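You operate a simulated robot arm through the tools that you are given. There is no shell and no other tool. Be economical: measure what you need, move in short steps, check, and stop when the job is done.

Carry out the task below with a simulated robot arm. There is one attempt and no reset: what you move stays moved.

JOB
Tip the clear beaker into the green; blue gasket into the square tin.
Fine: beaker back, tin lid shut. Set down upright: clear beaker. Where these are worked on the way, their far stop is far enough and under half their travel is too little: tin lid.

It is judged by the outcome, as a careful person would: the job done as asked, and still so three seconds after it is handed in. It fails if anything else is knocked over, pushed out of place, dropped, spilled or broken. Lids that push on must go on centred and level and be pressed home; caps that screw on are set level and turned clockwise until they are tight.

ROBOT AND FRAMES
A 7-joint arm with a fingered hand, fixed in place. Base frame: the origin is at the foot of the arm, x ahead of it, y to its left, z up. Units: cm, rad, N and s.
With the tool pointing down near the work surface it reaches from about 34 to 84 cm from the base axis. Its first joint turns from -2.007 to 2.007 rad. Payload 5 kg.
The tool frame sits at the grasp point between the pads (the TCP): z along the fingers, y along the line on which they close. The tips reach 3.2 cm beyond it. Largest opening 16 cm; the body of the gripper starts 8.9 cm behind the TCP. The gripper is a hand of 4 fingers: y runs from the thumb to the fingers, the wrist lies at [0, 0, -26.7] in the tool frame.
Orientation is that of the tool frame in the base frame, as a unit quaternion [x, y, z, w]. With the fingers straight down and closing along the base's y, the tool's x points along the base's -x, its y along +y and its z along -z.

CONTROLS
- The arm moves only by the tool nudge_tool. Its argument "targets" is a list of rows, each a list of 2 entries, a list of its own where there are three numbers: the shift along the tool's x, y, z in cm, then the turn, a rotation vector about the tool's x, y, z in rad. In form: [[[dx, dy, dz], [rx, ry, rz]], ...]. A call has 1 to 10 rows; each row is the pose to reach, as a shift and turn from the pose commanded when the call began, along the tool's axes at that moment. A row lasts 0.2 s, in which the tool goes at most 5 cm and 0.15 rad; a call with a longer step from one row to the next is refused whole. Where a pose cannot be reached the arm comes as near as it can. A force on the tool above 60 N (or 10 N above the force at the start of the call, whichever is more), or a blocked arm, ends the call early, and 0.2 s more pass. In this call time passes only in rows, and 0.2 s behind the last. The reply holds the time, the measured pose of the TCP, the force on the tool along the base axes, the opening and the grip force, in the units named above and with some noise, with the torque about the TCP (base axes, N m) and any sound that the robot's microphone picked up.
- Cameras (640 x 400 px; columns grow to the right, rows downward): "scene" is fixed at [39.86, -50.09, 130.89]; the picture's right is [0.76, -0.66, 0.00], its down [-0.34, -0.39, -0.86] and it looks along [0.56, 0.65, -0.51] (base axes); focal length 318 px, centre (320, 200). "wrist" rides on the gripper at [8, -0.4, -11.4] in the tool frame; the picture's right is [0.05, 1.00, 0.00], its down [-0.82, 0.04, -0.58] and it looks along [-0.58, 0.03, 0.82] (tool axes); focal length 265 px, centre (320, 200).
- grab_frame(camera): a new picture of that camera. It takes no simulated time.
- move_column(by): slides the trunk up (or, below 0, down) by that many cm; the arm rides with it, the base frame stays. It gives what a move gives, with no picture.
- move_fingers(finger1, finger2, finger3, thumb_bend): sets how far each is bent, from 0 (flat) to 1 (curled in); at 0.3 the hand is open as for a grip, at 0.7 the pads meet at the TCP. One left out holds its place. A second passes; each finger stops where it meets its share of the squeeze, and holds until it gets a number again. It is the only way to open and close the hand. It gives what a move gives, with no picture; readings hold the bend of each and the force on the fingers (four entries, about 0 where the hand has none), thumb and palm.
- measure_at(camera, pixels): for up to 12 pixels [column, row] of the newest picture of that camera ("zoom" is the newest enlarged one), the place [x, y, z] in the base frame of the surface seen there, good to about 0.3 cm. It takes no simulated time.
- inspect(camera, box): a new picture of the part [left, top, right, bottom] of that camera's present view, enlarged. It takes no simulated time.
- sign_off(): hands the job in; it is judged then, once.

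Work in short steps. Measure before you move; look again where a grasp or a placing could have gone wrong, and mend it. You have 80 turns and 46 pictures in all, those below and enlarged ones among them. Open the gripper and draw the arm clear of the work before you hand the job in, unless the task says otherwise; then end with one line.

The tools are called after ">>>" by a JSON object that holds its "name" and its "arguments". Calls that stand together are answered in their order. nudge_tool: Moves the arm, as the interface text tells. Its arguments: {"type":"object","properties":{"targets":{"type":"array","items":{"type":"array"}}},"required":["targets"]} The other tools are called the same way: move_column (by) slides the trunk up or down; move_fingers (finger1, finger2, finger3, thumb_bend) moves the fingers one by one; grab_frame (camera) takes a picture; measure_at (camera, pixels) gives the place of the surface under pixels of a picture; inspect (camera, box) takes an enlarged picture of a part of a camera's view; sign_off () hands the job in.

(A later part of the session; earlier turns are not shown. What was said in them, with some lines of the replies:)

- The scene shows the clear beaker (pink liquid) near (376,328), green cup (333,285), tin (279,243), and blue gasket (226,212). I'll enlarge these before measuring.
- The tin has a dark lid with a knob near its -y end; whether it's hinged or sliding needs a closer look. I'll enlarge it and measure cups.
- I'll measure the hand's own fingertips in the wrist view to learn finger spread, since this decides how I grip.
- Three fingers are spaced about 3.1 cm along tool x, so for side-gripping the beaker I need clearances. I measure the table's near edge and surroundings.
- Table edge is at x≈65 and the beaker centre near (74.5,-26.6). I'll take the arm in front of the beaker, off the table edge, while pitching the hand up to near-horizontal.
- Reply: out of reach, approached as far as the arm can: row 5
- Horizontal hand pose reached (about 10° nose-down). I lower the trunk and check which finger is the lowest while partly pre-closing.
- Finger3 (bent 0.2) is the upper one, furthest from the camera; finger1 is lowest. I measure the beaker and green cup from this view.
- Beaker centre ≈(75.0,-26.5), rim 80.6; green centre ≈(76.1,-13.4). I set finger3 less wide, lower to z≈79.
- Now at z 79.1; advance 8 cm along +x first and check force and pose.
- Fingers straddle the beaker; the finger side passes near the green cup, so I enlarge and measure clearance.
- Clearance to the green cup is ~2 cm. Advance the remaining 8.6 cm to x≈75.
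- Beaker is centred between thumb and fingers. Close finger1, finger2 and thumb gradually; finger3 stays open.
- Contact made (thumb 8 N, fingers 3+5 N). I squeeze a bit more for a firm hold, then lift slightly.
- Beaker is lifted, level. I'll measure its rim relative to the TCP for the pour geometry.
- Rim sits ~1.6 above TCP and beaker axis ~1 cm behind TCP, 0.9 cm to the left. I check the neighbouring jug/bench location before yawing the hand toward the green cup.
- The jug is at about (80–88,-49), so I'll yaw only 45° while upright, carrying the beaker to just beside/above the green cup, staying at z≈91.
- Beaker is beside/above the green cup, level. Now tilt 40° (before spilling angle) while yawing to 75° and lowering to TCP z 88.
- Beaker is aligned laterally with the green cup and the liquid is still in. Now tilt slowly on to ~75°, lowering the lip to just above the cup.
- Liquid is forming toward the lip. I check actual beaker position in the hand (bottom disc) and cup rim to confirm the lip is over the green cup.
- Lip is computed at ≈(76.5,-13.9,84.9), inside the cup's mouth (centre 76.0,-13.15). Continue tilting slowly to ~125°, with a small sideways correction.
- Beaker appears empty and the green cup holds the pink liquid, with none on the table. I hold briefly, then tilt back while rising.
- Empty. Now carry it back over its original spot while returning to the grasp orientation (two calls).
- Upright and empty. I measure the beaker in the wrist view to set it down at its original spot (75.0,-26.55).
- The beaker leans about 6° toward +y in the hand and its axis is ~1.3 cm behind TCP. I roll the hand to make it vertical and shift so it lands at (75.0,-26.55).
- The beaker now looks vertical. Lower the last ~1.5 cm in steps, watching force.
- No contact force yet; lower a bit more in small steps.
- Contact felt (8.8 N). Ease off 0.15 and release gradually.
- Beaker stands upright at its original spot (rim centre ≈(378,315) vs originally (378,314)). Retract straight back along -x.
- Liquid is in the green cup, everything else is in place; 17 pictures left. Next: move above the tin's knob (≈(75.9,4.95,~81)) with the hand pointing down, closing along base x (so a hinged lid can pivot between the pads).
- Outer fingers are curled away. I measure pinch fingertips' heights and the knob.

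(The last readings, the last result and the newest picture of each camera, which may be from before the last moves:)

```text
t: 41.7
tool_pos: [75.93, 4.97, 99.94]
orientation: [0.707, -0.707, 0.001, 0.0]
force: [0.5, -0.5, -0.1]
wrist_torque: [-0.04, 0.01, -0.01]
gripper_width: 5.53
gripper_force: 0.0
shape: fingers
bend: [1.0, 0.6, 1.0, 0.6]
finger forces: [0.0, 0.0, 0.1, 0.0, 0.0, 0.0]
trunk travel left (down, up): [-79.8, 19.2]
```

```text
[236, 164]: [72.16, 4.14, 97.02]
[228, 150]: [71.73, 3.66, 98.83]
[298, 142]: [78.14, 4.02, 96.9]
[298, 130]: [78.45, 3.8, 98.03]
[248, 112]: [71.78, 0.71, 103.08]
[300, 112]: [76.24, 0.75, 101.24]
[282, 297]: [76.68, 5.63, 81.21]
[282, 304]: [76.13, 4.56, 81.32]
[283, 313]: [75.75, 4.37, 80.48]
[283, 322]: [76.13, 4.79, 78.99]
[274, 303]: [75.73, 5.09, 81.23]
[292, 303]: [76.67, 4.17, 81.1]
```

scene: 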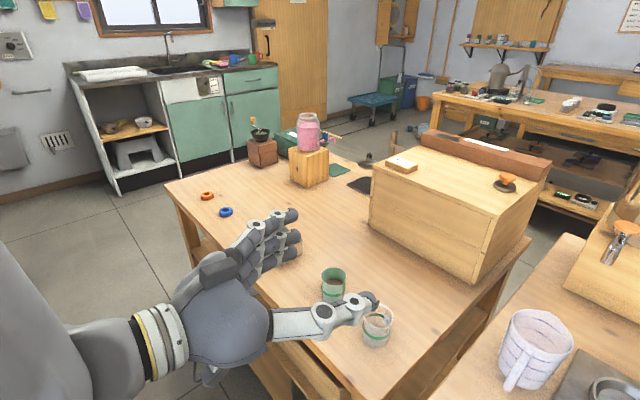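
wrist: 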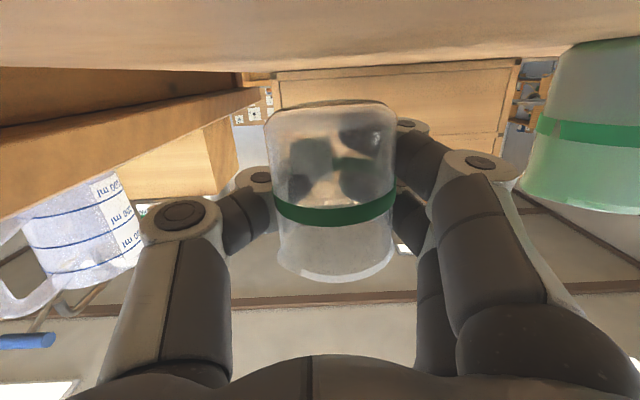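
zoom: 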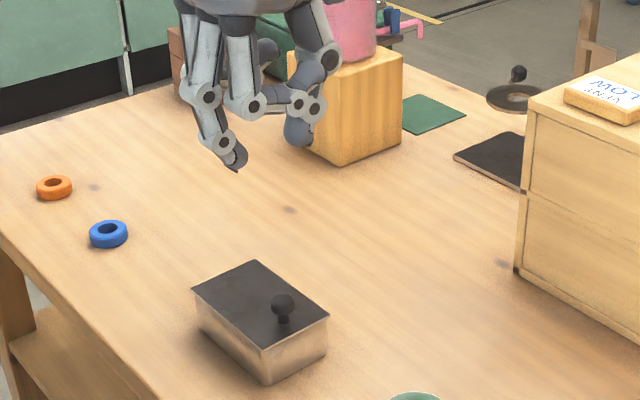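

Tips are 3.1 cm below TCP; knob centre ≈(76.1,4.9), top 81.4, lid surface ≈79. Descend by trunk so tips stop just above the lid.

>>> {"name": "nudge_tool", "arguments": {"targets": [[[0, -0.2, 0], [0, 0, 0]]]}}

>>> {"name": "move_column", "arguments": {"by": -16}}

>>> {"name": "move_column", "arguments": {"by": -1.3}}

>>> {"name": "move_fingers", "arguments": {"finger2": 0.69, "thumb_bend": 0.69}}

>>> {"name": "inspect", "arguments": {"camera": "scene", "box": [230, 180, 350, 280]}}

```text
t: 42.1
tool_pos: [76.0, 4.96, 100.05]
orientation: [0.707, -0.707, 0.001, -0.001]
force: [0.8, -0.4, 0.0]
wrist_torque: [-0.05, -0.01, 0.01]
gripper_width: 5.56
gripper_force: 0.1
shape: fingers
bend: [1.0, 0.6, 1.0, 0.6]
finger forces: [0.0, 0.0, 0.0, 0.1, 0.0, 0.0]
trunk travel left (down, up): [-79.8, 19.2]
```

```text
t: 44.0
tool_pos: [76.12, 5.09, 83.91]
orientation: [-0.707, 0.707, 0.0, 0.001]
force: [-0.8, 0.9, -0.5]
wrist_torque: [-0.01, -0.02, 0.03]
gripper_width: 5.55
gripper_force: 0.2
shape: fingers
bend: [1.0, 0.6, 1.0, 0.6]
finger forces: [0.0, 0.0, 0.0, 0.0, 0.0, 0.1]
trunk travel left (down, up): [-63.8, 35.2]
```

```text
t: 44.6
tool_pos: [76.1, 4.87, 82.88]
orientation: [0.707, -0.707, 0.001, -0.001]
force: [1.7, -0.3, 6.7]
wrist_torque: [0.0, -0.21, -0.03]
gripper_width: 5.53
gripper_force: 3.0
shape: fingers
bend: [1.0, 0.6, 1.0, 0.6]
finger forces: [0.1, 0.1, 0.1, 0.0, 6.0, 0.1]
trunk travel left (down, up): [-62.5, 36.5]
```

```text
t: 45.6
tool_pos: [76.11, 4.92, 82.7]
orientation: [-0.707, 0.708, -0.001, 0.001]
force: [0.1, 0.5, 0.2]
wrist_torque: [-0.01, 0.04, -0.01]
gripper_width: 5.2
gripper_force: 4.3
shape: fingers
bend: [1.0, 0.66, 1.0, 0.67]
finger forces: [0.1, 4.2, 0.0, 0.0, 4.7, 0.0]
trunk travel left (down, up): [-62.5, 36.5]
```

```text
4.00 times, centred on (290, 230) of scene
```

zoom: 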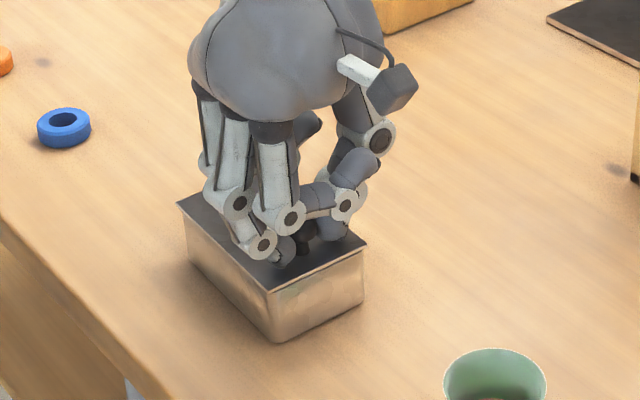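

Knob is pinched (4.2/4.7 N). Firm up and try a gentle 0.8 cm lift to learn whether the lid hinges.

>>> {"name": "move_fingers", "arguments": {"finger2": 0.8, "thumb_bend": 0.8}}

>>> {"name": "nudge_tool", "arguments": {"targets": [[[0, 0, -0.4], [0, 0, 0]], [[0, 0, -0.8], [0, 0, 0]]]}}

>>> {"name": "inspect", "arguments": {"camera": "scene", "box": [230, 180, 350, 280]}}

```text
t: 46.6
tool_pos: [76.06, 4.87, 82.78]
orientation: [0.707, -0.707, 0.001, -0.001]
force: [3.4, -0.2, 4.2]
wrist_torque: [-0.05, 0.1, 0.01]
gripper_width: 4.89
gripper_force: 17.7
shape: fingers
bend: [1.0, 0.68, 1.0, 0.73]
finger forces: [0.0, 17.1, 0.1, 0.1, 18.5, 0.0]
trunk travel left (down, up): [-62.5, 36.5]
```

```text
t: 47.2
tool_pos: [75.95, 4.92, 83.34]
orientation: [0.707, -0.707, 0.001, 0.0]
force: [-0.4, 0.3, -2.9]
wrist_torque: [-0.08, -0.01, 0.0]
gripper_width: 4.88
gripper_force: 12.6
shape: fingers
bend: [1.0, 0.67, 1.0, 0.74]
finger forces: [0.0, 12.2, 0.0, 0.1, 13.2, 0.0]
trunk travel left (down, up): [-62.5, 36.5]
```

```text
4.00 times, centred on (290, 230) of scene
```

zoom: 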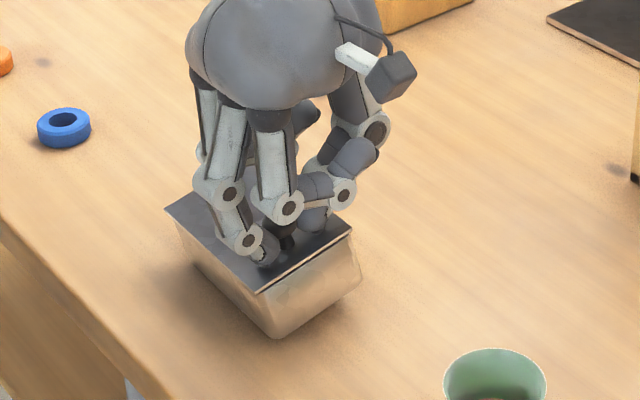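

The lid/tin moved slightly; I need to know if it's lid lift, slide, or the tin tipping. Measure lid and tin points.

>>> {"name": "measure_at", "arguments": {"camera": "zoom", "pixels": [[257, 288], [346, 231], [168, 206], [195, 200], [258, 297], [348, 240], [277, 335], [358, 284], [190, 258], [262, 305], [310, 256], [310, 266]]}}

```text
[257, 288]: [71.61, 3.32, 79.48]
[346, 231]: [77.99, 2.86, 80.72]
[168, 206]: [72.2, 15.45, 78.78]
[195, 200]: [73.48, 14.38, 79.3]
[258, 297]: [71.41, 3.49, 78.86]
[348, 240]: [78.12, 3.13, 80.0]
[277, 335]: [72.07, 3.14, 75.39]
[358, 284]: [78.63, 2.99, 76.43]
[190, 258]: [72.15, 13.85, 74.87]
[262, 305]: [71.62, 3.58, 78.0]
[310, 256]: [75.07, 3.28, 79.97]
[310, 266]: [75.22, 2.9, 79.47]
```

Tin and lid rise together (tin bottom corner at z≈76.4), so the lid does not hinge up here — it's a sliding lid. I lower it back down first.

>>> {"name": "nudge_tool", "arguments": {"targets": [[[0, 0, 0.3], [0, 0, 0]], [[0, 0, 0.6], [0, 0, 0]]]}}

>>> {"name": "nudge_tool", "arguments": {"targets": [[[0, 0, 0.25], [0, 0, 0]]]}}

```text
t: 47.8
tool_pos: [76.1, 5.09, 82.94]
orientation: [0.707, -0.707, 0.001, -0.001]
force: [0.3, -1.1, -3.3]
wrist_torque: [-0.01, 0.06, 0.01]
gripper_width: 4.82
gripper_force: 11.8
shape: fingers
bend: [1.0, 0.67, 1.0, 0.74]
finger forces: [0.0, 10.5, 0.1, 0.0, 13.2, 0.1]
trunk travel left (down, up): [-62.5, 36.5]
```

```text
t: 48.2
tool_pos: [76.04, 4.94, 82.73]
orientation: [0.707, -0.707, 0.002, -0.002]
force: [2.3, -0.5, 9.8]
wrist_torque: [-0.02, 0.38, -0.02]
gripper_width: 4.83
gripper_force: 17.5
shape: fingers
bend: [1.0, 0.67, 1.0, 0.75]
finger forces: [0.0, 18.6, 0.0, 0.0, 16.9, 0.0]
trunk travel left (down, up): [-62.5, 36.5]
```

It's back on the table with light downward load. Try sliding the knob toward +y by 1 cm.

>>> {"name": "nudge_tool", "arguments": {"targets": [[[-0.25, 0, -0.1], [0, 0, 0]], [[-0.5, 0, -0.1], [0, 0, 0]], [[-0.75, 0, -0.1], [0, 0, 0]], [[-1.0, 0, -0.1], [0, 0, 0]]]}}

>>> {"name": "inspect", "arguments": {"camera": "scene", "box": [230, 180, 350, 280]}}

```text
t: 49.2
tool_pos: [76.1, 6.03, 82.75]
orientation: [-0.707, 0.707, -0.001, 0.002]
force: [5.0, 0.3, 10.1]
wrist_torque: [0.0, 0.09, -0.01]
gripper_width: 4.81
gripper_force: 19.7
shape: fingers
bend: [1.0, 0.67, 1.0, 0.75]
finger forces: [0.1, 15.1, 0.1, 0.0, 24.0, 0.1]
trunk travel left (down, up): [-62.5, 36.5]
```

```text
4.00 times, centred on (290, 230) of scene
```

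zoom: 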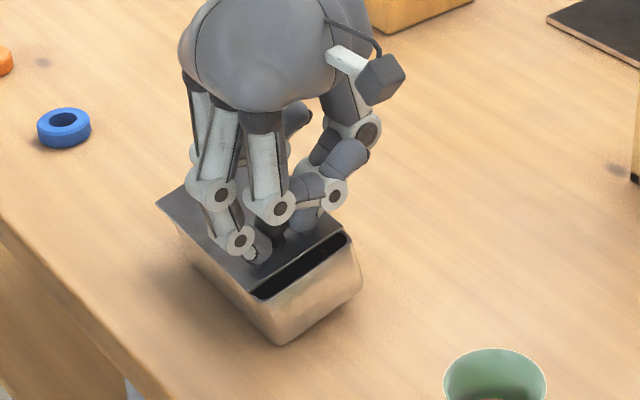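

The lid slides toward +y while the tin stays. Continue sliding, in steps, watching the y-force.

>>> {"name": "nudge_tool", "arguments": {"targets": [[[-0.6, 0, -0.1], [0, 0, 0]], [[-1.2, 0, -0.1], [0, 0, 0]], [[-1.8, 0, -0.1], [0, 0, 0]], [[-2.4, 0, -0.1], [0, 0, 0]], [[-3.0, 0, -0.1], [0, 0, 0]]]}}

>>> {"name": "nudge_tool", "arguments": {"targets": [[[-0.6, 0, 0], [0, 0, 0]], [[-1.2, 0, 0], [0, 0, 0]], [[-1.8, 0, 0], [0, 0, 0]], [[-2.4, 0, 0], [0, 0, 0]]]}}

>>> {"name": "inspect", "arguments": {"camera": "scene", "box": [230, 180, 350, 280]}}

```text
t: 50.4
tool_pos: [75.93, 9.08, 82.92]
orientation: [0.708, -0.706, 0.0, 0.0]
force: [1.7, 0.8, 1.3]
wrist_torque: [-0.02, 0.03, -0.02]
gripper_width: 4.81
gripper_force: 14.3
shape: fingers
bend: [1.0, 0.67, 1.0, 0.75]
finger forces: [0.1, 12.0, 0.1, 0.0, 17.9, 0.0]
trunk travel left (down, up): [-62.5, 36.5]
```

```text
t: 51.4
tool_pos: [75.96, 11.28, 82.86]
orientation: [-0.707, 0.708, 0.0, 0.001]
force: [1.9, -0.2, 0.9]
wrist_torque: [-0.03, 0.02, 0.0]
gripper_width: 4.83
gripper_force: 14.4
shape: fingers
bend: [1.0, 0.67, 1.0, 0.75]
finger forces: [0.0, 12.0, 0.0, 0.1, 17.4, 0.0]
trunk travel left (down, up): [-62.5, 36.5]
```

```text
4.00 times, centred on (290, 230) of scene
```

zoom: 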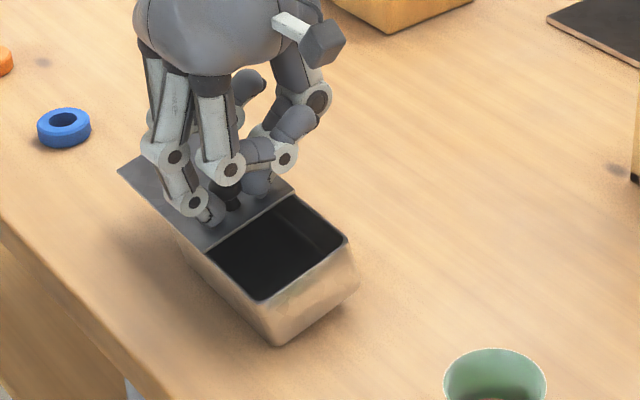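

Already ~6.4 cm open. Continue gently toward the stop.

>>> {"name": "nudge_tool", "arguments": {"targets": [[[-0.5, 0, 0], [0, 0, 0]], [[-1.0, 0, 0], [0, 0, 0]], [[-1.5, 0, 0], [0, 0, 0]]]}}

>>> {"name": "nudge_tool", "arguments": {"targets": [[[-0.4, 0, 0], [0, 0, 0]], [[-0.8, 0, 0], [0, 0, 0]], [[-1.2, 0, 0], [0, 0, 0]]]}}

```text
t: 52.2
tool_pos: [76.06, 12.88, 82.8]
orientation: [0.707, -0.707, 0.001, -0.001]
force: [1.8, 0.2, 4.0]
wrist_torque: [-0.04, 0.03, 0.04]
gripper_width: 4.81
gripper_force: 17.1
shape: fingers
bend: [1.0, 0.67, 1.0, 0.76]
finger forces: [0.0, 13.1, 0.0, 0.0, 19.8, 0.0]
trunk travel left (down, up): [-62.5, 36.5]
```

```text
t: 53.0
tool_pos: [75.98, 13.95, 82.83]
orientation: [-0.707, 0.707, -0.002, -0.001]
force: [-0.4, -4.1, 5.0]
wrist_torque: [-0.07, 0.33, 0.1]
gripper_width: 4.81
gripper_force: 16.9
shape: fingers
bend: [1.0, 0.67, 1.0, 0.76]
finger forces: [0.0, 21.5, 0.0, 0.0, 12.5, 0.0]
trunk travel left (down, up): [-62.5, 36.5]
```

Fy of -4 N signals the far stop (~9 cm). Release the knob and lift clear.

>>> {"name": "move_fingers", "arguments": {"finger2": 0.6, "thumb_bend": 0.6}}

>>> {"name": "move_column", "arguments": {"by": 14}}

>>> {"name": "grab_frame", "arguments": {"camera": "scene"}}

```text
t: 54.0
tool_pos: [76.11, 13.96, 82.77]
orientation: [-0.707, 0.707, -0.001, 0.001]
force: [-0.3, -0.1, 0.2]
wrist_torque: [0.0, -0.01, -0.03]
gripper_width: 5.54
gripper_force: 0.1
shape: fingers
bend: [1.0, 0.6, 1.0, 0.6]
finger forces: [0.1, 0.0, 0.0, 0.0, 0.1, 0.0]
trunk travel left (down, up): [-62.5, 36.5]
```

```text
t: 55.6
tool_pos: [75.98, 14.05, 96.78]
orientation: [-0.707, 0.708, -0.001, 0.0]
force: [0.9, 0.0, 0.2]
wrist_torque: [-0.04, 0.03, 0.01]
gripper_width: 5.54
gripper_force: 0.0
shape: fingers
bend: [1.0, 0.6, 1.0, 0.6]
finger forces: [0.0, 0.1, 0.1, 0.0, 0.1, 0.1]
trunk travel left (down, up): [-76.5, 22.5]
```

```text
11 pictures are left
```

scene: 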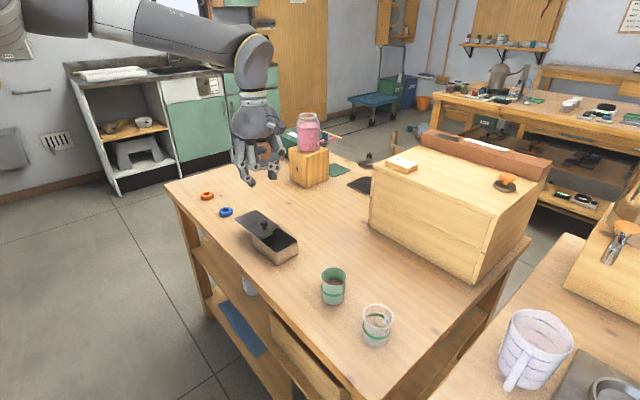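

Lid is open to the stop. Now measure the blue gasket closely.

>>> {"name": "inspect", "arguments": {"camera": "scene", "box": [195, 185, 257, 235]}}

```text
8.00 times, centred on (226, 210) of scene
```

zoom: 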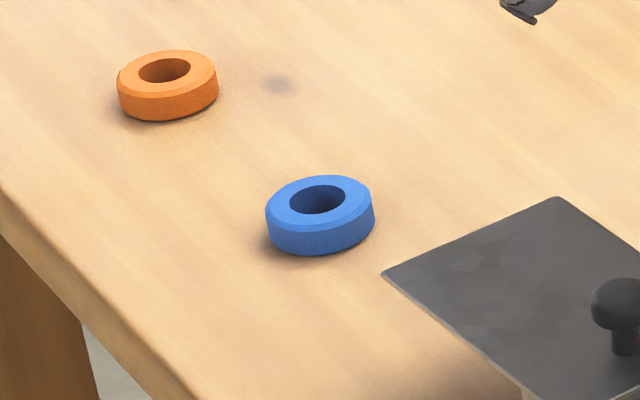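

>>> {"name": "measure_at", "arguments": {"camera": "zoom", "pixels": [[275, 203], [366, 195], [325, 179], [318, 223], [318, 240], [318, 252], [270, 225], [370, 215], [620, 295], [560, 200], [390, 272]]}}

```text
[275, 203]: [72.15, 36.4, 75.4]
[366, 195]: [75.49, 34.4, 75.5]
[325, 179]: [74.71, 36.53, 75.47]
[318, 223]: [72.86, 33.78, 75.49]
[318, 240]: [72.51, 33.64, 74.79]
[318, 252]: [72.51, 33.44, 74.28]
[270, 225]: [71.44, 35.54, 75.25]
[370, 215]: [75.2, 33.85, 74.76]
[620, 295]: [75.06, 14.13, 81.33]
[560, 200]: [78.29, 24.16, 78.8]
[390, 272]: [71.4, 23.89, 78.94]
```

Gasket centre ≈(73.8,35.3), OD ≈4.1, top 75.5. Open the pinch a little and move above it.

>>> {"name": "move_fingers", "arguments": {"finger2": 0.53, "thumb_bend": 0.53}}

>>> {"name": "nudge_tool", "arguments": {"targets": [[[-3.55, 0.37, 0.8], [0, 0, 0]], [[-7.1, 0.73, 1.6], [0, 0, 0]], [[-10.65, 1.1, 2.4], [0, 0, 0]], [[-14.2, 1.47, 3.2], [0, 0, 0]], [[-17.75, 1.83, 4.0], [0, 0, 0]], [[-21.3, 2.2, 4.8], [0, 0, 0]]]}}

>>> {"name": "move_column", "arguments": {"by": -12}}

>>> {"name": "inspect", "arguments": {"camera": "scene", "box": [180, 165, 272, 235]}}

```text
t: 56.6
tool_pos: [76.01, 13.89, 96.79]
orientation: [-0.707, 0.707, -0.001, 0.001]
force: [-0.7, -0.4, -0.4]
wrist_torque: [0.02, 0.01, -0.03]
gripper_width: 5.98
gripper_force: 0.1
shape: fingers
bend: [1.0, 0.53, 1.0, 0.53]
finger forces: [0.1, 0.0, 0.1, 0.1, 0.0, 0.0]
trunk travel left (down, up): [-76.5, 22.5]
```

```text
t: 58.0
tool_pos: [73.73, 35.43, 92.07]
orientation: [0.708, -0.706, 0.001, 0.0]
force: [-0.1, -0.1, 0.6]
wrist_torque: [-0.02, 0.03, -0.03]
gripper_width: 5.97
gripper_force: 0.1
shape: fingers
bend: [1.0, 0.53, 1.0, 0.53]
finger forces: [0.0, 0.0, 0.0, 0.0, 0.1, 0.0]
trunk travel left (down, up): [-76.5, 22.5]
```

```text
t: 59.5
tool_pos: [73.9, 35.24, 80.27]
orientation: [0.707, -0.707, 0.001, 0.0]
force: [-0.4, 0.0, -0.3]
wrist_torque: [0.02, 0.0, 0.0]
gripper_width: 5.97
gripper_force: 0.1
shape: fingers
bend: [1.0, 0.53, 1.0, 0.53]
finger forces: [0.0, 0.0, 0.0, 0.0, 0.0, 0.1]
trunk travel left (down, up): [-64.5, 34.5]
```

```text
5.71 times, centred on (226, 200) of scene
```

zoom: 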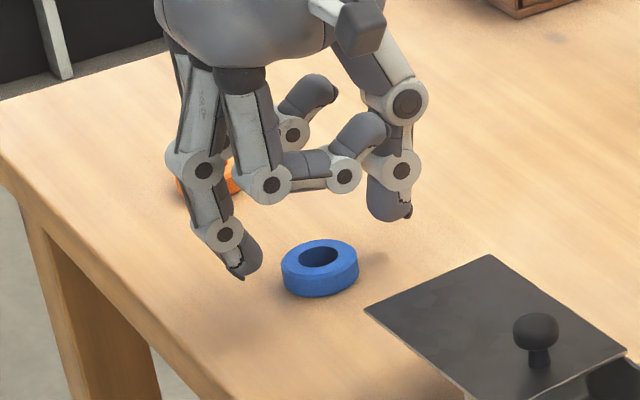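

Tips straddle the gasket. Check tip and curled-knuckle heights before the last descent.

>>> {"name": "measure_at", "arguments": {"camera": "zoom", "pixels": [[238, 275], [250, 270], [392, 216], [375, 210], [268, 200], [335, 190], [203, 184]]}}

```text
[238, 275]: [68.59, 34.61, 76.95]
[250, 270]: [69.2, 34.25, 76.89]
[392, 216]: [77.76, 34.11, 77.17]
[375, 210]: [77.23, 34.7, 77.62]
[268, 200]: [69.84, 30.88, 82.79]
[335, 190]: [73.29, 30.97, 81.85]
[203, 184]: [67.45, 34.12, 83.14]
```

Tips are at 76.95; descend 2.5 cm so they are just above the table, then close.

>>> {"name": "move_column", "arguments": {"by": -2.4}}

>>> {"name": "move_fingers", "arguments": {"finger2": 0.62, "thumb_bend": 0.62}}

>>> {"name": "move_fingers", "arguments": {"finger2": 0.72, "thumb_bend": 0.72}}

>>> {"name": "move_column", "arguments": {"by": 2}}

>>> {"name": "inspect", "arguments": {"camera": "scene", "box": [180, 165, 272, 235]}}

```text
t: 60.2
tool_pos: [73.89, 35.28, 78.02]
orientation: [-0.707, 0.707, -0.002, 0.002]
force: [-0.5, -0.7, 11.9]
wrist_torque: [-0.03, -0.03, -0.06]
gripper_width: 5.96
gripper_force: 6.5
shape: fingers
bend: [1.0, 0.54, 1.0, 0.53]
finger forces: [0.2, 6.4, 0.0, 0.0, 6.3, 0.0]
trunk travel left (down, up): [-62.1, 36.9]
```

```text
t: 61.2
tool_pos: [73.81, 35.2, 77.91]
orientation: [-0.707, 0.707, -0.001, 0.001]
force: [3.5, 1.2, 10.7]
wrist_torque: [0.02, -0.55, 0.04]
gripper_width: 5.48
gripper_force: 5.9
shape: fingers
bend: [1.0, 0.61, 1.0, 0.62]
finger forces: [0.0, 0.6, 0.0, 0.0, 11.4, 0.0]
trunk travel left (down, up): [-62.1, 36.9]
```

```text
t: 62.2
tool_pos: [73.76, 35.21, 77.78]
orientation: [0.707, -0.707, 0.001, 0.0]
force: [0.4, -0.7, 1.4]
wrist_torque: [0.02, 0.04, 0.03]
gripper_width: 5.15
gripper_force: 11.6
shape: fingers
bend: [1.0, 0.65, 1.0, 0.68]
finger forces: [0.0, 12.6, 0.1, 0.1, 10.9, 0.1]
trunk travel left (down, up): [-62.1, 36.9]
```

```text
t: 62.9
tool_pos: [73.77, 35.27, 79.72]
orientation: [0.707, -0.707, 0.0, -0.001]
force: [0.7, -0.9, -0.1]
wrist_torque: [0.01, -0.02, -0.01]
gripper_width: 5.17
gripper_force: 10.4
shape: fingers
bend: [1.0, 0.65, 1.0, 0.68]
finger forces: [0.1, 10.6, 0.0, 0.0, 10.6, 0.1]
trunk travel left (down, up): [-64.1, 34.9]
```

```text
5.71 times, centred on (226, 200) of scene
```

zoom: 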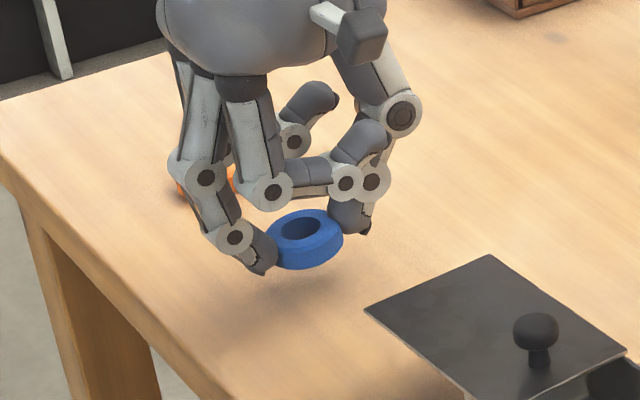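

Gasket is held level. Lift and carry it over the tin opening (≈(75.7,7.2)), turning the hand so fingers close along y, where the opening is roomier.

>>> {"name": "move_column", "arguments": {"by": 12}}

>>> {"name": "nudge_tool", "arguments": {"targets": [[[2.8, -0.19, 0], [0, 0, 0.148]], [[5.6, -0.38, 0], [0, 0, 0.296]], [[8.4, -0.57, 0], [0, 0, 0.444]], [[11.2, -0.76, 0], [0, 0, 0.592]], [[14.0, -0.95, 0], [0, 0, 0.74]], [[16.8, -1.14, 0], [0, 0, 0.888]], [[19.6, -1.33, 0], [0, 0, 1.036]], [[22.4, -1.52, 0], [0, 0, 1.184]], [[25.2, -1.71, 0], [0, 0, 1.332]], [[28.0, -1.9, 0], [0, 0, 1.48]]]}}

>>> {"name": "nudge_tool", "arguments": {"targets": [[[0, 0, 0], [0, 0, 0.091]]]}}

>>> {"name": "grab_frame", "arguments": {"camera": "wrist"}}

```text
t: 64.4
tool_pos: [73.81, 35.36, 91.73]
orientation: [-0.707, 0.708, -0.001, 0.001]
force: [0.6, -0.6, 0.2]
wrist_torque: [0.0, -0.03, -0.01]
gripper_width: 5.16
gripper_force: 10.1
shape: fingers
bend: [1.0, 0.65, 1.0, 0.68]
finger forces: [0.0, 10.5, 0.1, 0.0, 10.4, 0.0]
trunk travel left (down, up): [-76.1, 22.9]
```

```text
t: 66.6
tool_pos: [75.74, 7.26, 91.67]
orientation: [-0.044, 0.999, 0.0, 0.001]
force: [-0.6, -0.1, -0.3]
wrist_torque: [0.02, 0.03, 0.01]
gripper_width: 5.19
gripper_force: 10.7
shape: fingers
bend: [1.0, 0.65, 1.0, 0.68]
finger forces: [0.1, 10.5, 0.1, 0.0, 10.5, 0.1]
trunk travel left (down, up): [-76.1, 22.9]
```

```text
t: 67.0
tool_pos: [75.66, 7.2, 91.67]
orientation: [0.001, 1.0, 0.001, 0.001]
force: [-0.9, 0.1, 0.0]
wrist_torque: [-0.02, 0.02, 0.03]
gripper_width: 5.15
gripper_force: 10.3
shape: fingers
bend: [1.0, 0.65, 1.0, 0.68]
finger forces: [0.0, 10.6, 0.0, 0.1, 10.4, 0.1]
trunk travel left (down, up): [-76.1, 22.9]
```

```text
7 pictures are left
```

wrist: 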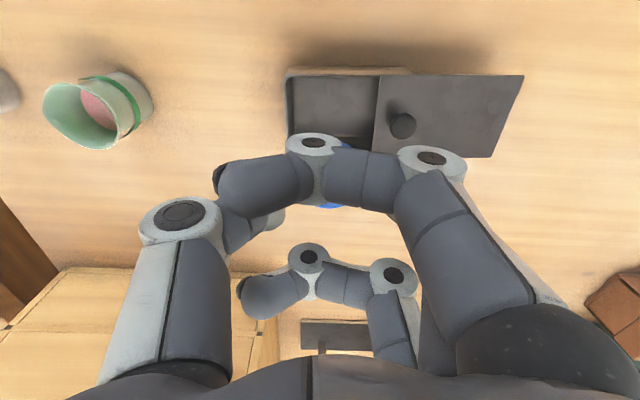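

Gasket hangs above the tin; measure the opening's edges in this view.

>>> {"name": "measure_at", "arguments": {"camera": "wrist", "pixels": [[287, 80], [287, 130], [340, 77], [376, 110], [350, 132], [402, 120], [520, 78], [492, 155], [340, 100], [330, 206]]}}

```text
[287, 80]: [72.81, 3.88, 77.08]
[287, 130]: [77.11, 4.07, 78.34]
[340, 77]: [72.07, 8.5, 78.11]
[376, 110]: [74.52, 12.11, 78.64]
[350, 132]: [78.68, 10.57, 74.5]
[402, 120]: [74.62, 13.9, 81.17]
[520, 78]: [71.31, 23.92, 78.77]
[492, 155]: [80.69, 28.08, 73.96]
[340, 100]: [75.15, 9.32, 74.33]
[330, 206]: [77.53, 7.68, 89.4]
```

Opening spans x≈72.3–78.7, y≈3.8–12.1; the gasket (centre ≈75.5,7.2) fits. Lower so it's inside the rim, clear of the lid edge, then release.

>>> {"name": "move_column", "arguments": {"by": -9.5}}

>>> {"name": "move_column", "arguments": {"by": -1.2}}

>>> {"name": "move_fingers", "arguments": {"finger2": 0.58, "thumb_bend": 0.6}}

>>> {"name": "move_column", "arguments": {"by": 14}}

>>> {"name": "inspect", "arguments": {"camera": "scene", "box": [200, 165, 350, 285]}}

```text
t: 68.3
tool_pos: [75.68, 7.37, 82.08]
orientation: [0.0, 1.0, 0.0, 0.001]
force: [0.1, -0.5, 0.3]
wrist_torque: [0.01, 0.01, -0.01]
gripper_width: 5.14
gripper_force: 10.4
shape: fingers
bend: [1.0, 0.65, 1.0, 0.68]
finger forces: [0.0, 10.5, 0.0, 0.0, 10.4, 0.1]
trunk travel left (down, up): [-66.6, 32.4]
```

```text
t: 68.9
tool_pos: [75.75, 7.37, 81.11]
orientation: [0.0, 1.0, 0.0, 0.001]
force: [2.1, 1.1, 3.6]
wrist_torque: [0.04, 0.01, -0.05]
gripper_width: 5.09
gripper_force: 18.3
shape: fingers
bend: [1.0, 0.63, 1.0, 0.69]
finger forces: [0.0, 18.3, 0.1, 0.1, 19.4, 0.0]
trunk travel left (down, up): [-65.4, 33.6]
```

```text
t: 69.9
tool_pos: [75.62, 7.31, 81.14]
orientation: [0.0, 1.0, 0.0, 0.003]
force: [2.0, 6.4, 20.0]
wrist_torque: [0.23, -0.07, 0.0]
gripper_width: 5.28
gripper_force: 20.3
shape: fingers
bend: [1.0, 0.57, 1.0, 0.63]
finger forces: [0.1, 16.8, 0.1, 0.0, 23.9, 0.1]
trunk travel left (down, up): [-65.4, 33.6]
```

```text
t: 71.6
tool_pos: [75.67, 7.17, 95.02]
orientation: [0.001, 1.0, 0.0, 0.001]
force: [-0.1, -0.1, 0.4]
wrist_torque: [-0.02, -0.01, -0.02]
gripper_width: 5.53
gripper_force: 0.0
shape: fingers
bend: [1.0, 0.57, 1.0, 0.6]
finger forces: [0.0, 0.0, 0.0, 0.1, 0.0, 0.0]
trunk travel left (down, up): [-79.4, 19.6]
```

```text
3.33 times, centred on (275, 225) of scene
```

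zoom: 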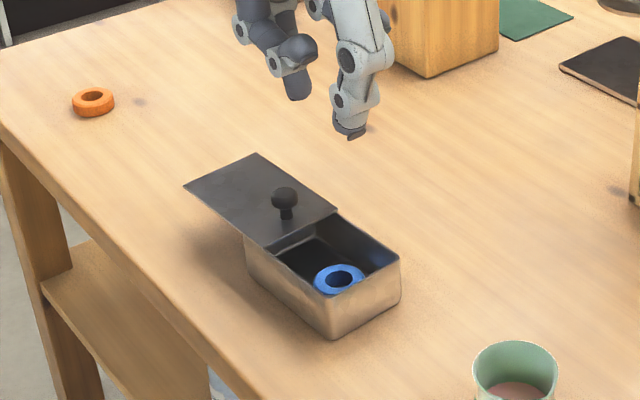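

The gasket is in the tin. Check that it lies below the rim and re-measure tin and knob.

>>> {"name": "measure_at", "arguments": {"camera": "zoom", "pixels": [[325, 272], [357, 270], [340, 266], [328, 290], [345, 290], [284, 190], [276, 200], [292, 200], [285, 218], [333, 336], [399, 300], [247, 273]]}}

```text
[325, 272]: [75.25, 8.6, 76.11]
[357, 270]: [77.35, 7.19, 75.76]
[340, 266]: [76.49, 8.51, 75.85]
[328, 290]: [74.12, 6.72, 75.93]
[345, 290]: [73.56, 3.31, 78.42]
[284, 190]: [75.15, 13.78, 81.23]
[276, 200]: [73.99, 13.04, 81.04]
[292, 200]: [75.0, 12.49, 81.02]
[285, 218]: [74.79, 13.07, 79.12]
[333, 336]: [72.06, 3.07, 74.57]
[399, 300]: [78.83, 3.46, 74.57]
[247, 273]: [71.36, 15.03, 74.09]
```

Gasket lies flat inside (top z≈76, rim 79). Now turn the hand back, go over the knob at ≈(75.0,13.4) and re-grip it.

>>> {"name": "nudge_tool", "arguments": {"targets": [[[0.07, 0.63, 0], [0, 0, -0.149]], [[0.13, 1.25, 0], [0, 0, -0.298]], [[0.2, 1.9, 0], [0, 0, -0.447]], [[0.26, 2.5, 0], [0, 0, -0.596]], [[0.33, 3.1, 0], [0, 0, -0.745]], [[0.4, 3.8, 0], [0, 0, -0.894]], [[0.46, 4.4, 0], [0, 0, -1.043]], [[0.52, 5.0, 0], [0, 0, -1.192]], [[0.6, 5.7, 0], [0, 0, -1.341]], [[0.65, 6.3, 0], [0, 0, -1.49]]]}}

>>> {"name": "nudge_tool", "arguments": {"targets": [[[0, 0, 0], [0, 0, -0.08]]]}}

>>> {"name": "move_column", "arguments": {"by": -11}}

>>> {"name": "inspect", "arguments": {"camera": "scene", "box": [215, 180, 335, 280]}}

```text
t: 73.8
tool_pos: [74.98, 13.71, 94.94]
orientation: [-0.679, 0.734, 0.0, 0.001]
force: [-0.3, 0.7, -0.5]
wrist_torque: [0.06, -0.02, 0.01]
gripper_width: 5.51
gripper_force: 0.1
shape: fingers
bend: [1.0, 0.57, 1.0, 0.6]
finger forces: [0.0, 0.0, 0.1, 0.0, 0.0, 0.1]
trunk travel left (down, up): [-79.4, 19.6]
```

```text
t: 74.2
tool_pos: [75.1, 13.7, 95.09]
orientation: [0.707, -0.707, 0.0, 0.0]
force: [0.3, 0.0, -0.3]
wrist_torque: [0.02, -0.02, -0.01]
gripper_width: 5.55
gripper_force: 0.0
shape: fingers
bend: [1.0, 0.57, 1.0, 0.6]
finger forces: [0.1, 0.0, 0.0, 0.0, 0.1, 0.1]
trunk travel left (down, up): [-79.4, 19.6]
```

```text
t: 75.6
tool_pos: [75.0, 13.6, 84.12]
orientation: [-0.707, 0.707, -0.001, 0.0]
force: [0.0, -0.3, 0.2]
wrist_torque: [0.01, -0.03, 0.01]
gripper_width: 5.52
gripper_force: 0.0
shape: fingers
bend: [1.0, 0.57, 1.0, 0.6]
finger forces: [0.0, 0.1, 0.0, 0.0, 0.1, 0.1]
trunk travel left (down, up): [-68.4, 30.6]
```

```text
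4.00 times, centred on (275, 230) of scene
```

zoom: 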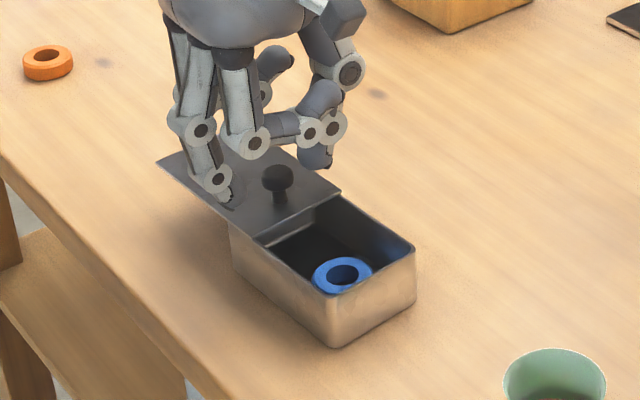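

The knob is between the tips. Descend ~1 cm and pinch.

>>> {"name": "move_column", "arguments": {"by": -0.9}}

>>> {"name": "move_fingers", "arguments": {"finger2": 0.66, "thumb_bend": 0.68}}

>>> {"name": "move_fingers", "arguments": {"finger2": 0.75, "thumb_bend": 0.75}}

```text
t: 76.2
tool_pos: [75.01, 13.61, 83.14]
orientation: [0.708, -0.707, 0.001, 0.0]
force: [-0.3, 1.1, 0.4]
wrist_torque: [0.01, 0.05, 0.03]
gripper_width: 5.5
gripper_force: 0.0
shape: fingers
bend: [1.0, 0.57, 1.0, 0.6]
finger forces: [0.0, 0.0, 0.0, 0.0, 0.0, 0.0]
trunk travel left (down, up): [-67.5, 31.5]
```

```text
t: 77.2
tool_pos: [75.16, 13.46, 83.12]
orientation: [0.707, -0.707, 0.0, 0.0]
force: [0.2, 0.4, 0.8]
wrist_torque: [0.0, 0.0, -0.02]
gripper_width: 5.16
gripper_force: 2.2
shape: fingers
bend: [1.0, 0.64, 1.0, 0.67]
finger forces: [0.1, 2.0, 0.0, 0.0, 2.2, 0.0]
trunk travel left (down, up): [-67.5, 31.5]
```

```text
t: 78.2
tool_pos: [75.16, 13.61, 83.1]
orientation: [-0.707, 0.707, 0.0, 0.0]
force: [0.3, 1.0, -0.3]
wrist_torque: [-0.02, 0.11, -0.01]
gripper_width: 5.05
gripper_force: 9.6
shape: fingers
bend: [1.0, 0.65, 1.0, 0.69]
finger forces: [0.0, 9.8, 0.0, 0.1, 8.5, 0.0]
trunk travel left (down, up): [-67.5, 31.5]
```

Knob gripped (~9 N). Slide it back toward -y, following the tin's ~3° skew.

>>> {"name": "nudge_tool", "arguments": {"targets": [[[0.6, -0.03, 0.05], [0, 0, 0]], [[1.2, -0.06, 0.05], [0, 0, 0]], [[1.8, -0.09, 0.05], [0, 0, 0]], [[2.4, -0.12, 0.05], [0, 0, 0]], [[3.0, -0.15, 0.05], [0, 0, 0]], [[3.6, -0.18, 0.05], [0, 0, 0]], [[4.2, -0.21, 0.05], [0, 0, 0]]]}}

>>> {"name": "nudge_tool", "arguments": {"targets": [[[0.6, -0.03, 0], [0, 0, 0]], [[1.2, -0.06, 0], [0, 0, 0]], [[1.8, -0.09, 0], [0, 0, 0]], [[2.4, -0.12, 0], [0, 0, 0]], [[3.0, -0.15, 0], [0, 0, 0]], [[3.6, -0.18, 0], [0, 0, 0]]]}}

>>> {"name": "inspect", "arguments": {"camera": "scene", "box": [230, 180, 350, 280]}}

```text
t: 79.8
tool_pos: [75.29, 9.49, 83.05]
orientation: [-0.707, 0.707, -0.001, 0.001]
force: [2.7, 0.6, 3.0]
wrist_torque: [0.01, 0.03, 0.01]
gripper_width: 5.01
gripper_force: 10.4
shape: fingers
bend: [1.0, 0.65, 1.0, 0.69]
finger forces: [0.1, 9.7, 0.1, 0.0, 11.1, 0.1]
trunk travel left (down, up): [-67.5, 31.5]
```

```text
t: 81.2
tool_pos: [75.39, 5.91, 83.11]
orientation: [-0.706, 0.708, -0.001, 0.001]
force: [0.5, 0.7, 0.4]
wrist_torque: [0.01, 0.06, -0.02]
gripper_width: 5.04
gripper_force: 9.5
shape: fingers
bend: [1.0, 0.65, 1.0, 0.69]
finger forces: [0.0, 9.4, 0.0, 0.0, 9.1, 0.0]
trunk travel left (down, up): [-67.5, 31.5]
```

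```text
4.00 times, centred on (290, 230) of scene
```

zoom: 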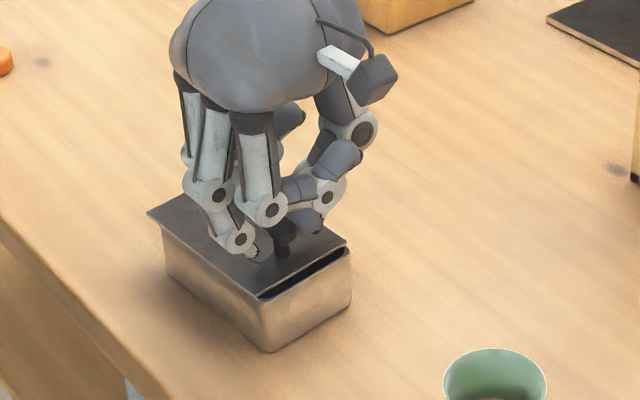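

About 1 cm remains; continue to the closed stop watching Fy.

>>> {"name": "nudge_tool", "arguments": {"targets": [[[0.25, 0, 0], [0, 0, 0]], [[0.5, 0, 0], [0, 0, 0]], [[0.75, 0, 0], [0, 0, 0]], [[1.0, 0, 0], [0, 0, 0]]]}}

>>> {"name": "nudge_tool", "arguments": {"targets": [[[0.2, 0, 0], [0, 0, 0]], [[0.4, 0, 0], [0, 0, 0]]]}}

```text
t: 82.2
tool_pos: [75.44, 4.83, 83.16]
orientation: [-0.707, 0.707, -0.001, 0.001]
force: [0.0, 1.0, 0.5]
wrist_torque: [0.04, 0.1, -0.06]
gripper_width: 5.04
gripper_force: 9.3
shape: fingers
bend: [1.0, 0.65, 1.0, 0.69]
finger forces: [0.2, 9.3, 0.0, 0.0, 9.0, 0.0]
trunk travel left (down, up): [-67.5, 31.5]
```

```text
t: 82.8
tool_pos: [75.37, 4.55, 82.99]
orientation: [0.708, -0.706, 0.0, -0.001]
force: [0.5, 1.0, 0.1]
wrist_torque: [0.02, 0.1, -0.02]
gripper_width: 5.02
gripper_force: 9.0
shape: fingers
bend: [1.0, 0.65, 1.0, 0.69]
finger forces: [0.1, 9.2, 0.0, 0.0, 8.8, 0.0]
trunk travel left (down, up): [-67.5, 31.5]
```

Check whether the lid is flush.

>>> {"name": "inspect", "arguments": {"camera": "scene", "box": [245, 210, 317, 270]}}

```text
6.67 times, centred on (281, 240) of scene
```

zoom: 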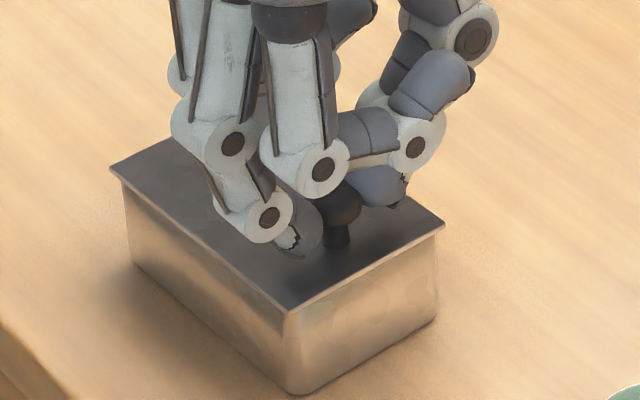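

Lid is flush and shut, but the tin has crept ~1.7 cm toward -x (and ~0.6 -y). I measure it, then release the knob and will square it back with a three-finger push on its side.

>>> {"name": "measure_at", "arguments": {"camera": "zoom", "pixels": [[300, 385], [432, 318], [136, 260], [200, 270], [290, 303], [438, 228], [115, 170], [285, 330]]}}

>>> {"name": "move_fingers", "arguments": {"finger2": 0.58, "thumb_bend": 0.58}}

>>> {"name": "move_column", "arguments": {"by": 10}}

>>> {"name": "move_fingers", "arguments": {"finger1": 0.3, "finger2": 0.3, "finger3": 0.3, "thumb_bend": 0.3}}

```text
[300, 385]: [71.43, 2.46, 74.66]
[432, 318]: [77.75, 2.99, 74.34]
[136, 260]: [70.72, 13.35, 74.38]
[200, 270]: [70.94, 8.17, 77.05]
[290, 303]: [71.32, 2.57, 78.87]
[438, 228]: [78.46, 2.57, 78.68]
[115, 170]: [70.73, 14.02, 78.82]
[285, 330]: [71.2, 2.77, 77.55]
```

```text
t: 83.8
tool_pos: [75.4, 4.41, 83.05]
orientation: [-0.707, 0.707, 0.0, 0.0]
force: [0.2, 0.0, -1.1]
wrist_torque: [0.01, -0.03, -0.01]
gripper_width: 5.72
gripper_force: 0.1
shape: fingers
bend: [1.0, 0.57, 1.0, 0.57]
finger forces: [0.1, 0.0, 0.0, 0.0, 0.0, 0.0]
trunk travel left (down, up): [-67.5, 31.5]
```

```text
t: 85.1
tool_pos: [75.35, 4.22, 93.16]
orientation: [0.707, -0.707, 0.0, 0.0]
force: [-0.8, -0.2, -0.3]
wrist_torque: [-0.02, 0.01, 0.02]
gripper_width: 5.73
gripper_force: 0.1
shape: fingers
bend: [1.0, 0.57, 1.0, 0.57]
finger forces: [0.0, 0.0, 0.0, 0.1, 0.0, 0.0]
trunk travel left (down, up): [-77.5, 21.5]
```

```text
t: 86.1
tool_pos: [75.3, 4.39, 93.11]
orientation: [-0.707, 0.707, 0.0, 0.001]
force: [0.3, 0.5, -0.5]
wrist_torque: [-0.03, 0.04, 0.01]
gripper_width: 17.03
gripper_force: 0.1
shape: fingers
bend: [0.3, 0.3, 0.3, 0.3]
finger forces: [0.0, 0.1, 0.0, 0.0, 0.0, 0.0]
trunk travel left (down, up): [-77.5, 21.5]
```

Tin's left wall is at x≈70.8–71.3 (originally ≈72.7). Straddle the tin with the open hand, fingers on its -x side.

>>> {"name": "nudge_tool", "arguments": {"targets": [[[-2.1, 0.2, 0], [0, 0, 0]], [[-4.2, 0.4, 0], [0, 0, 0]]]}}

>>> {"name": "move_column", "arguments": {"by": -13.7}}

>>> {"name": "nudge_tool", "arguments": {"targets": [[[0, -0.5, 0], [0, 0, 0]], [[0, -1.0, 0], [0, 0, 0]], [[0, -1.5, 0], [0, 0, 0]], [[0, -2.0, 0], [0, 0, 0]]]}}

>>> {"name": "inspect", "arguments": {"camera": "scene", "box": [215, 180, 335, 280]}}

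```text
t: 86.7
tool_pos: [74.98, 8.59, 93.07]
orientation: [0.707, -0.707, 0.0, -0.001]
force: [1.1, -0.9, -0.1]
wrist_torque: [-0.02, -0.01, 0.06]
gripper_width: 16.99
gripper_force: 0.1
shape: fingers
bend: [0.3, 0.3, 0.3, 0.3]
finger forces: [0.1, 0.1, 0.0, 0.1, 0.0, 0.0]
trunk travel left (down, up): [-77.5, 21.5]
```

```text
t: 88.3
tool_pos: [75.06, 8.62, 79.26]
orientation: [-0.707, 0.707, 0.0, 0.001]
force: [-0.3, -0.8, -0.2]
wrist_torque: [-0.02, 0.02, 0.0]
gripper_width: 17.01
gripper_force: 0.0
shape: fingers
bend: [0.3, 0.3, 0.3, 0.3]
finger forces: [0.0, 0.1, 0.0, 0.1, 0.0, 0.1]
trunk travel left (down, up): [-63.8, 35.2]
```

```text
t: 89.3
tool_pos: [77.1, 8.6, 79.33]
orientation: [-0.706, 0.708, -0.001, 0.001]
force: [-0.1, -0.1, -0.3]
wrist_torque: [0.02, 0.01, 0.01]
gripper_width: 16.99
gripper_force: 0.1
shape: fingers
bend: [0.3, 0.3, 0.3, 0.3]
finger forces: [0.0, 0.0, 0.1, 0.0, 0.0, 0.0]
trunk travel left (down, up): [-63.8, 35.2]
```

```text
4.00 times, centred on (275, 230) of scene
```

zoom: 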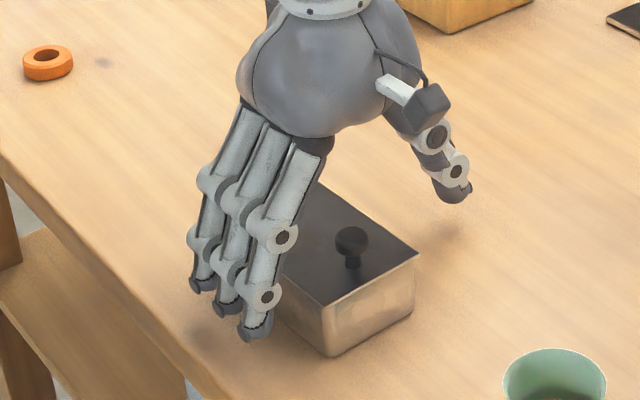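

Fingers are just beside the tin, not touching. Advance in 0.3 cm rows and watch for contact.

>>> {"name": "nudge_tool", "arguments": {"targets": [[[0, -0.3, 0], [0, 0, 0]], [[0, -0.6, 0], [0, 0, 0]], [[0, -0.9, 0], [0, 0, 0]]]}}

>>> {"name": "measure_at", "arguments": {"camera": "zoom", "pixels": [[268, 310], [255, 335], [275, 300], [333, 352], [410, 310], [328, 300], [414, 256]]}}

```text
t: 90.1
tool_pos: [77.82, 8.67, 79.29]
orientation: [-0.707, 0.707, -0.001, 0.0]
force: [0.7, -0.6, 0.2]
wrist_torque: [0.01, 0.03, -0.02]
gripper_width: 17.0
gripper_force: 0.1
shape: fingers
bend: [0.3, 0.3, 0.3, 0.3]
finger forces: [0.0, 0.0, 0.0, 0.0, 0.1, 0.1]
trunk travel left (down, up): [-63.8, 35.2]
```

```text
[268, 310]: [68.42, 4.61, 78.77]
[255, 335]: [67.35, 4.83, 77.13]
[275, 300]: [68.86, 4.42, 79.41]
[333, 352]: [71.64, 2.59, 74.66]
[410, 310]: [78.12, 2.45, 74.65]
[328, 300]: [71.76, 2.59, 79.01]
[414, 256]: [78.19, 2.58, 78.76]
```

Finger inner faces should be ~1 cm from the wall. Continue slowly.

>>> {"name": "nudge_tool", "arguments": {"targets": [[[0, -0.3, 0], [0, 0, 0]], [[0, -0.6, 0], [0, 0, 0]], [[0, -0.9, 0], [0, 0, 0]]]}}

>>> {"name": "nudge_tool", "arguments": {"targets": [[[0, -0.2, 0], [0, 0, 0]], [[0, -0.4, 0], [0, 0, 0]]]}}

```text
t: 90.9
tool_pos: [78.79, 8.48, 79.24]
orientation: [0.707, -0.707, 0.0, -0.001]
force: [-1.9, 0.0, 0.1]
wrist_torque: [-0.02, 0.03, 0.05]
gripper_width: 16.99
gripper_force: 0.3
shape: fingers
bend: [0.3, 0.3, 0.29, 0.3]
finger forces: [0.0, 0.5, 1.0, 0.1, 0.1, 0.0]
trunk travel left (down, up): [-63.8, 35.2]
```

```text
t: 91.5
tool_pos: [79.22, 8.74, 79.35]
orientation: [-0.707, 0.707, 0.0, 0.001]
force: [-1.7, 0.1, -1.4]
wrist_torque: [-0.03, -0.01, -0.01]
gripper_width: 17.03
gripper_force: 0.7
shape: fingers
bend: [0.3, 0.3, 0.29, 0.3]
finger forces: [0.3, 0.5, 0.5, 0.0, 0.0, 0.0]
trunk travel left (down, up): [-63.8, 35.2]
```

All three fingers contact the side evenly (~0.4 N each, ~1.7 N total). Push another 1.1 cm.

>>> {"name": "nudge_tool", "arguments": {"targets": [[[0, -0.3, 0], [0, 0, 0]], [[0, -0.6, 0], [0, 0, 0]], [[0, -0.85, 0], [0, 0, 0]], [[0, -1.1, 0], [0, 0, 0]]]}}

>>> {"name": "nudge_tool", "arguments": {"targets": [[[0, 1.0, 0], [0, 0, 0]], [[0, 2.0, 0], [0, 0, 0]], [[0, 3.2, 0], [0, 0, 0]]]}}

>>> {"name": "move_column", "arguments": {"by": 20}}

>>> {"name": "grab_frame", "arguments": {"camera": "scene"}}

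```text
t: 92.5
tool_pos: [80.34, 8.56, 79.38]
orientation: [0.708, -0.707, 0.002, 0.0]
force: [-1.8, 1.0, -0.7]
wrist_torque: [0.02, 0.01, -0.01]
gripper_width: 17.07
gripper_force: 0.8
shape: fingers
bend: [0.3, 0.3, 0.29, 0.3]
finger forces: [0.3, 0.4, 0.6, 0.0, 0.0, 0.1]
trunk travel left (down, up): [-63.8, 35.2]
```

```text
t: 93.3
tool_pos: [77.15, 8.62, 79.24]
orientation: [-0.707, 0.707, -0.001, 0.001]
force: [0.2, -0.6, -0.5]
wrist_torque: [0.0, 0.01, 0.01]
gripper_width: 17.06
gripper_force: 0.1
shape: fingers
bend: [0.3, 0.3, 0.3, 0.3]
finger forces: [0.1, 0.0, 0.0, 0.0, 0.0, 0.0]
trunk travel left (down, up): [-63.8, 35.2]
```

```text
t: 95.5
tool_pos: [77.26, 8.64, 99.27]
orientation: [0.707, -0.707, 0.001, -0.001]
force: [-0.2, 0.0, 0.0]
wrist_torque: [-0.03, -0.02, 0.0]
gripper_width: 17.08
gripper_force: 0.1
shape: fingers
bend: [0.3, 0.3, 0.3, 0.3]
finger forces: [0.1, 0.1, 0.0, 0.0, 0.1, 0.1]
trunk travel left (down, up): [-83.8, 15.2]
```

```text
1 pictures are left
```

scene: 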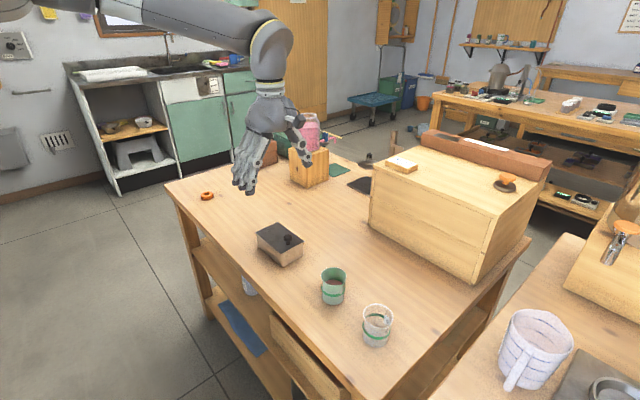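

The tin is back near its original place. Use the last picture to confirm the lid is flush.

>>> {"name": "inspect", "arguments": {"camera": "scene", "box": [245, 212, 315, 268]}}

>>> {"name": "nudge_tool", "arguments": {"targets": [[[0, 4, 0], [0, 0, 0]], [[0, 8, -1], [0, 0, 0]], [[0, 12, -2], [0, 0, 0]], [[0, 16, -3], [0, 0, 0]]]}}

```text
7.14 times, centred on (280, 240) of scene
```

zoom: 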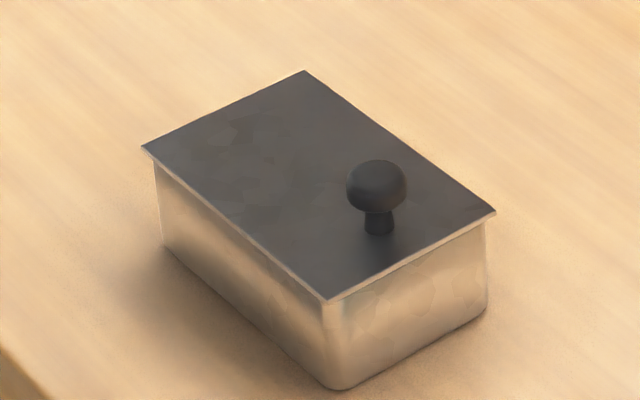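

```text
t: 96.5
tool_pos: [61.07, 8.58, 102.43]
orientation: [0.707, -0.707, 0.001, 0.0]
force: [-0.4, 0.3, -0.1]
wrist_torque: [-0.02, -0.01, -0.03]
gripper_width: 17.09
gripper_force: 0.0
shape: fingers
bend: [0.3, 0.3, 0.3, 0.3]
finger forces: [0.0, 0.0, 0.0, 0.0, 0.0, 0.1]
trunk travel left (down, up): [-83.8, 15.2]
```

The lid is flush and the tin is within about 1 cm of its start. The arm is clear and the hand open, so I hand in.

>>> {"name": "sign_off", "arguments": {}}

```text
The job is handed in.
```

The clear beaker was emptied into the green cup and set back upright at its original spot. The blue gasket is inside the tin with the lid slid shut; the tin shifted while I worked the lid, so I pushed it back to within about 1 cm of where it started.
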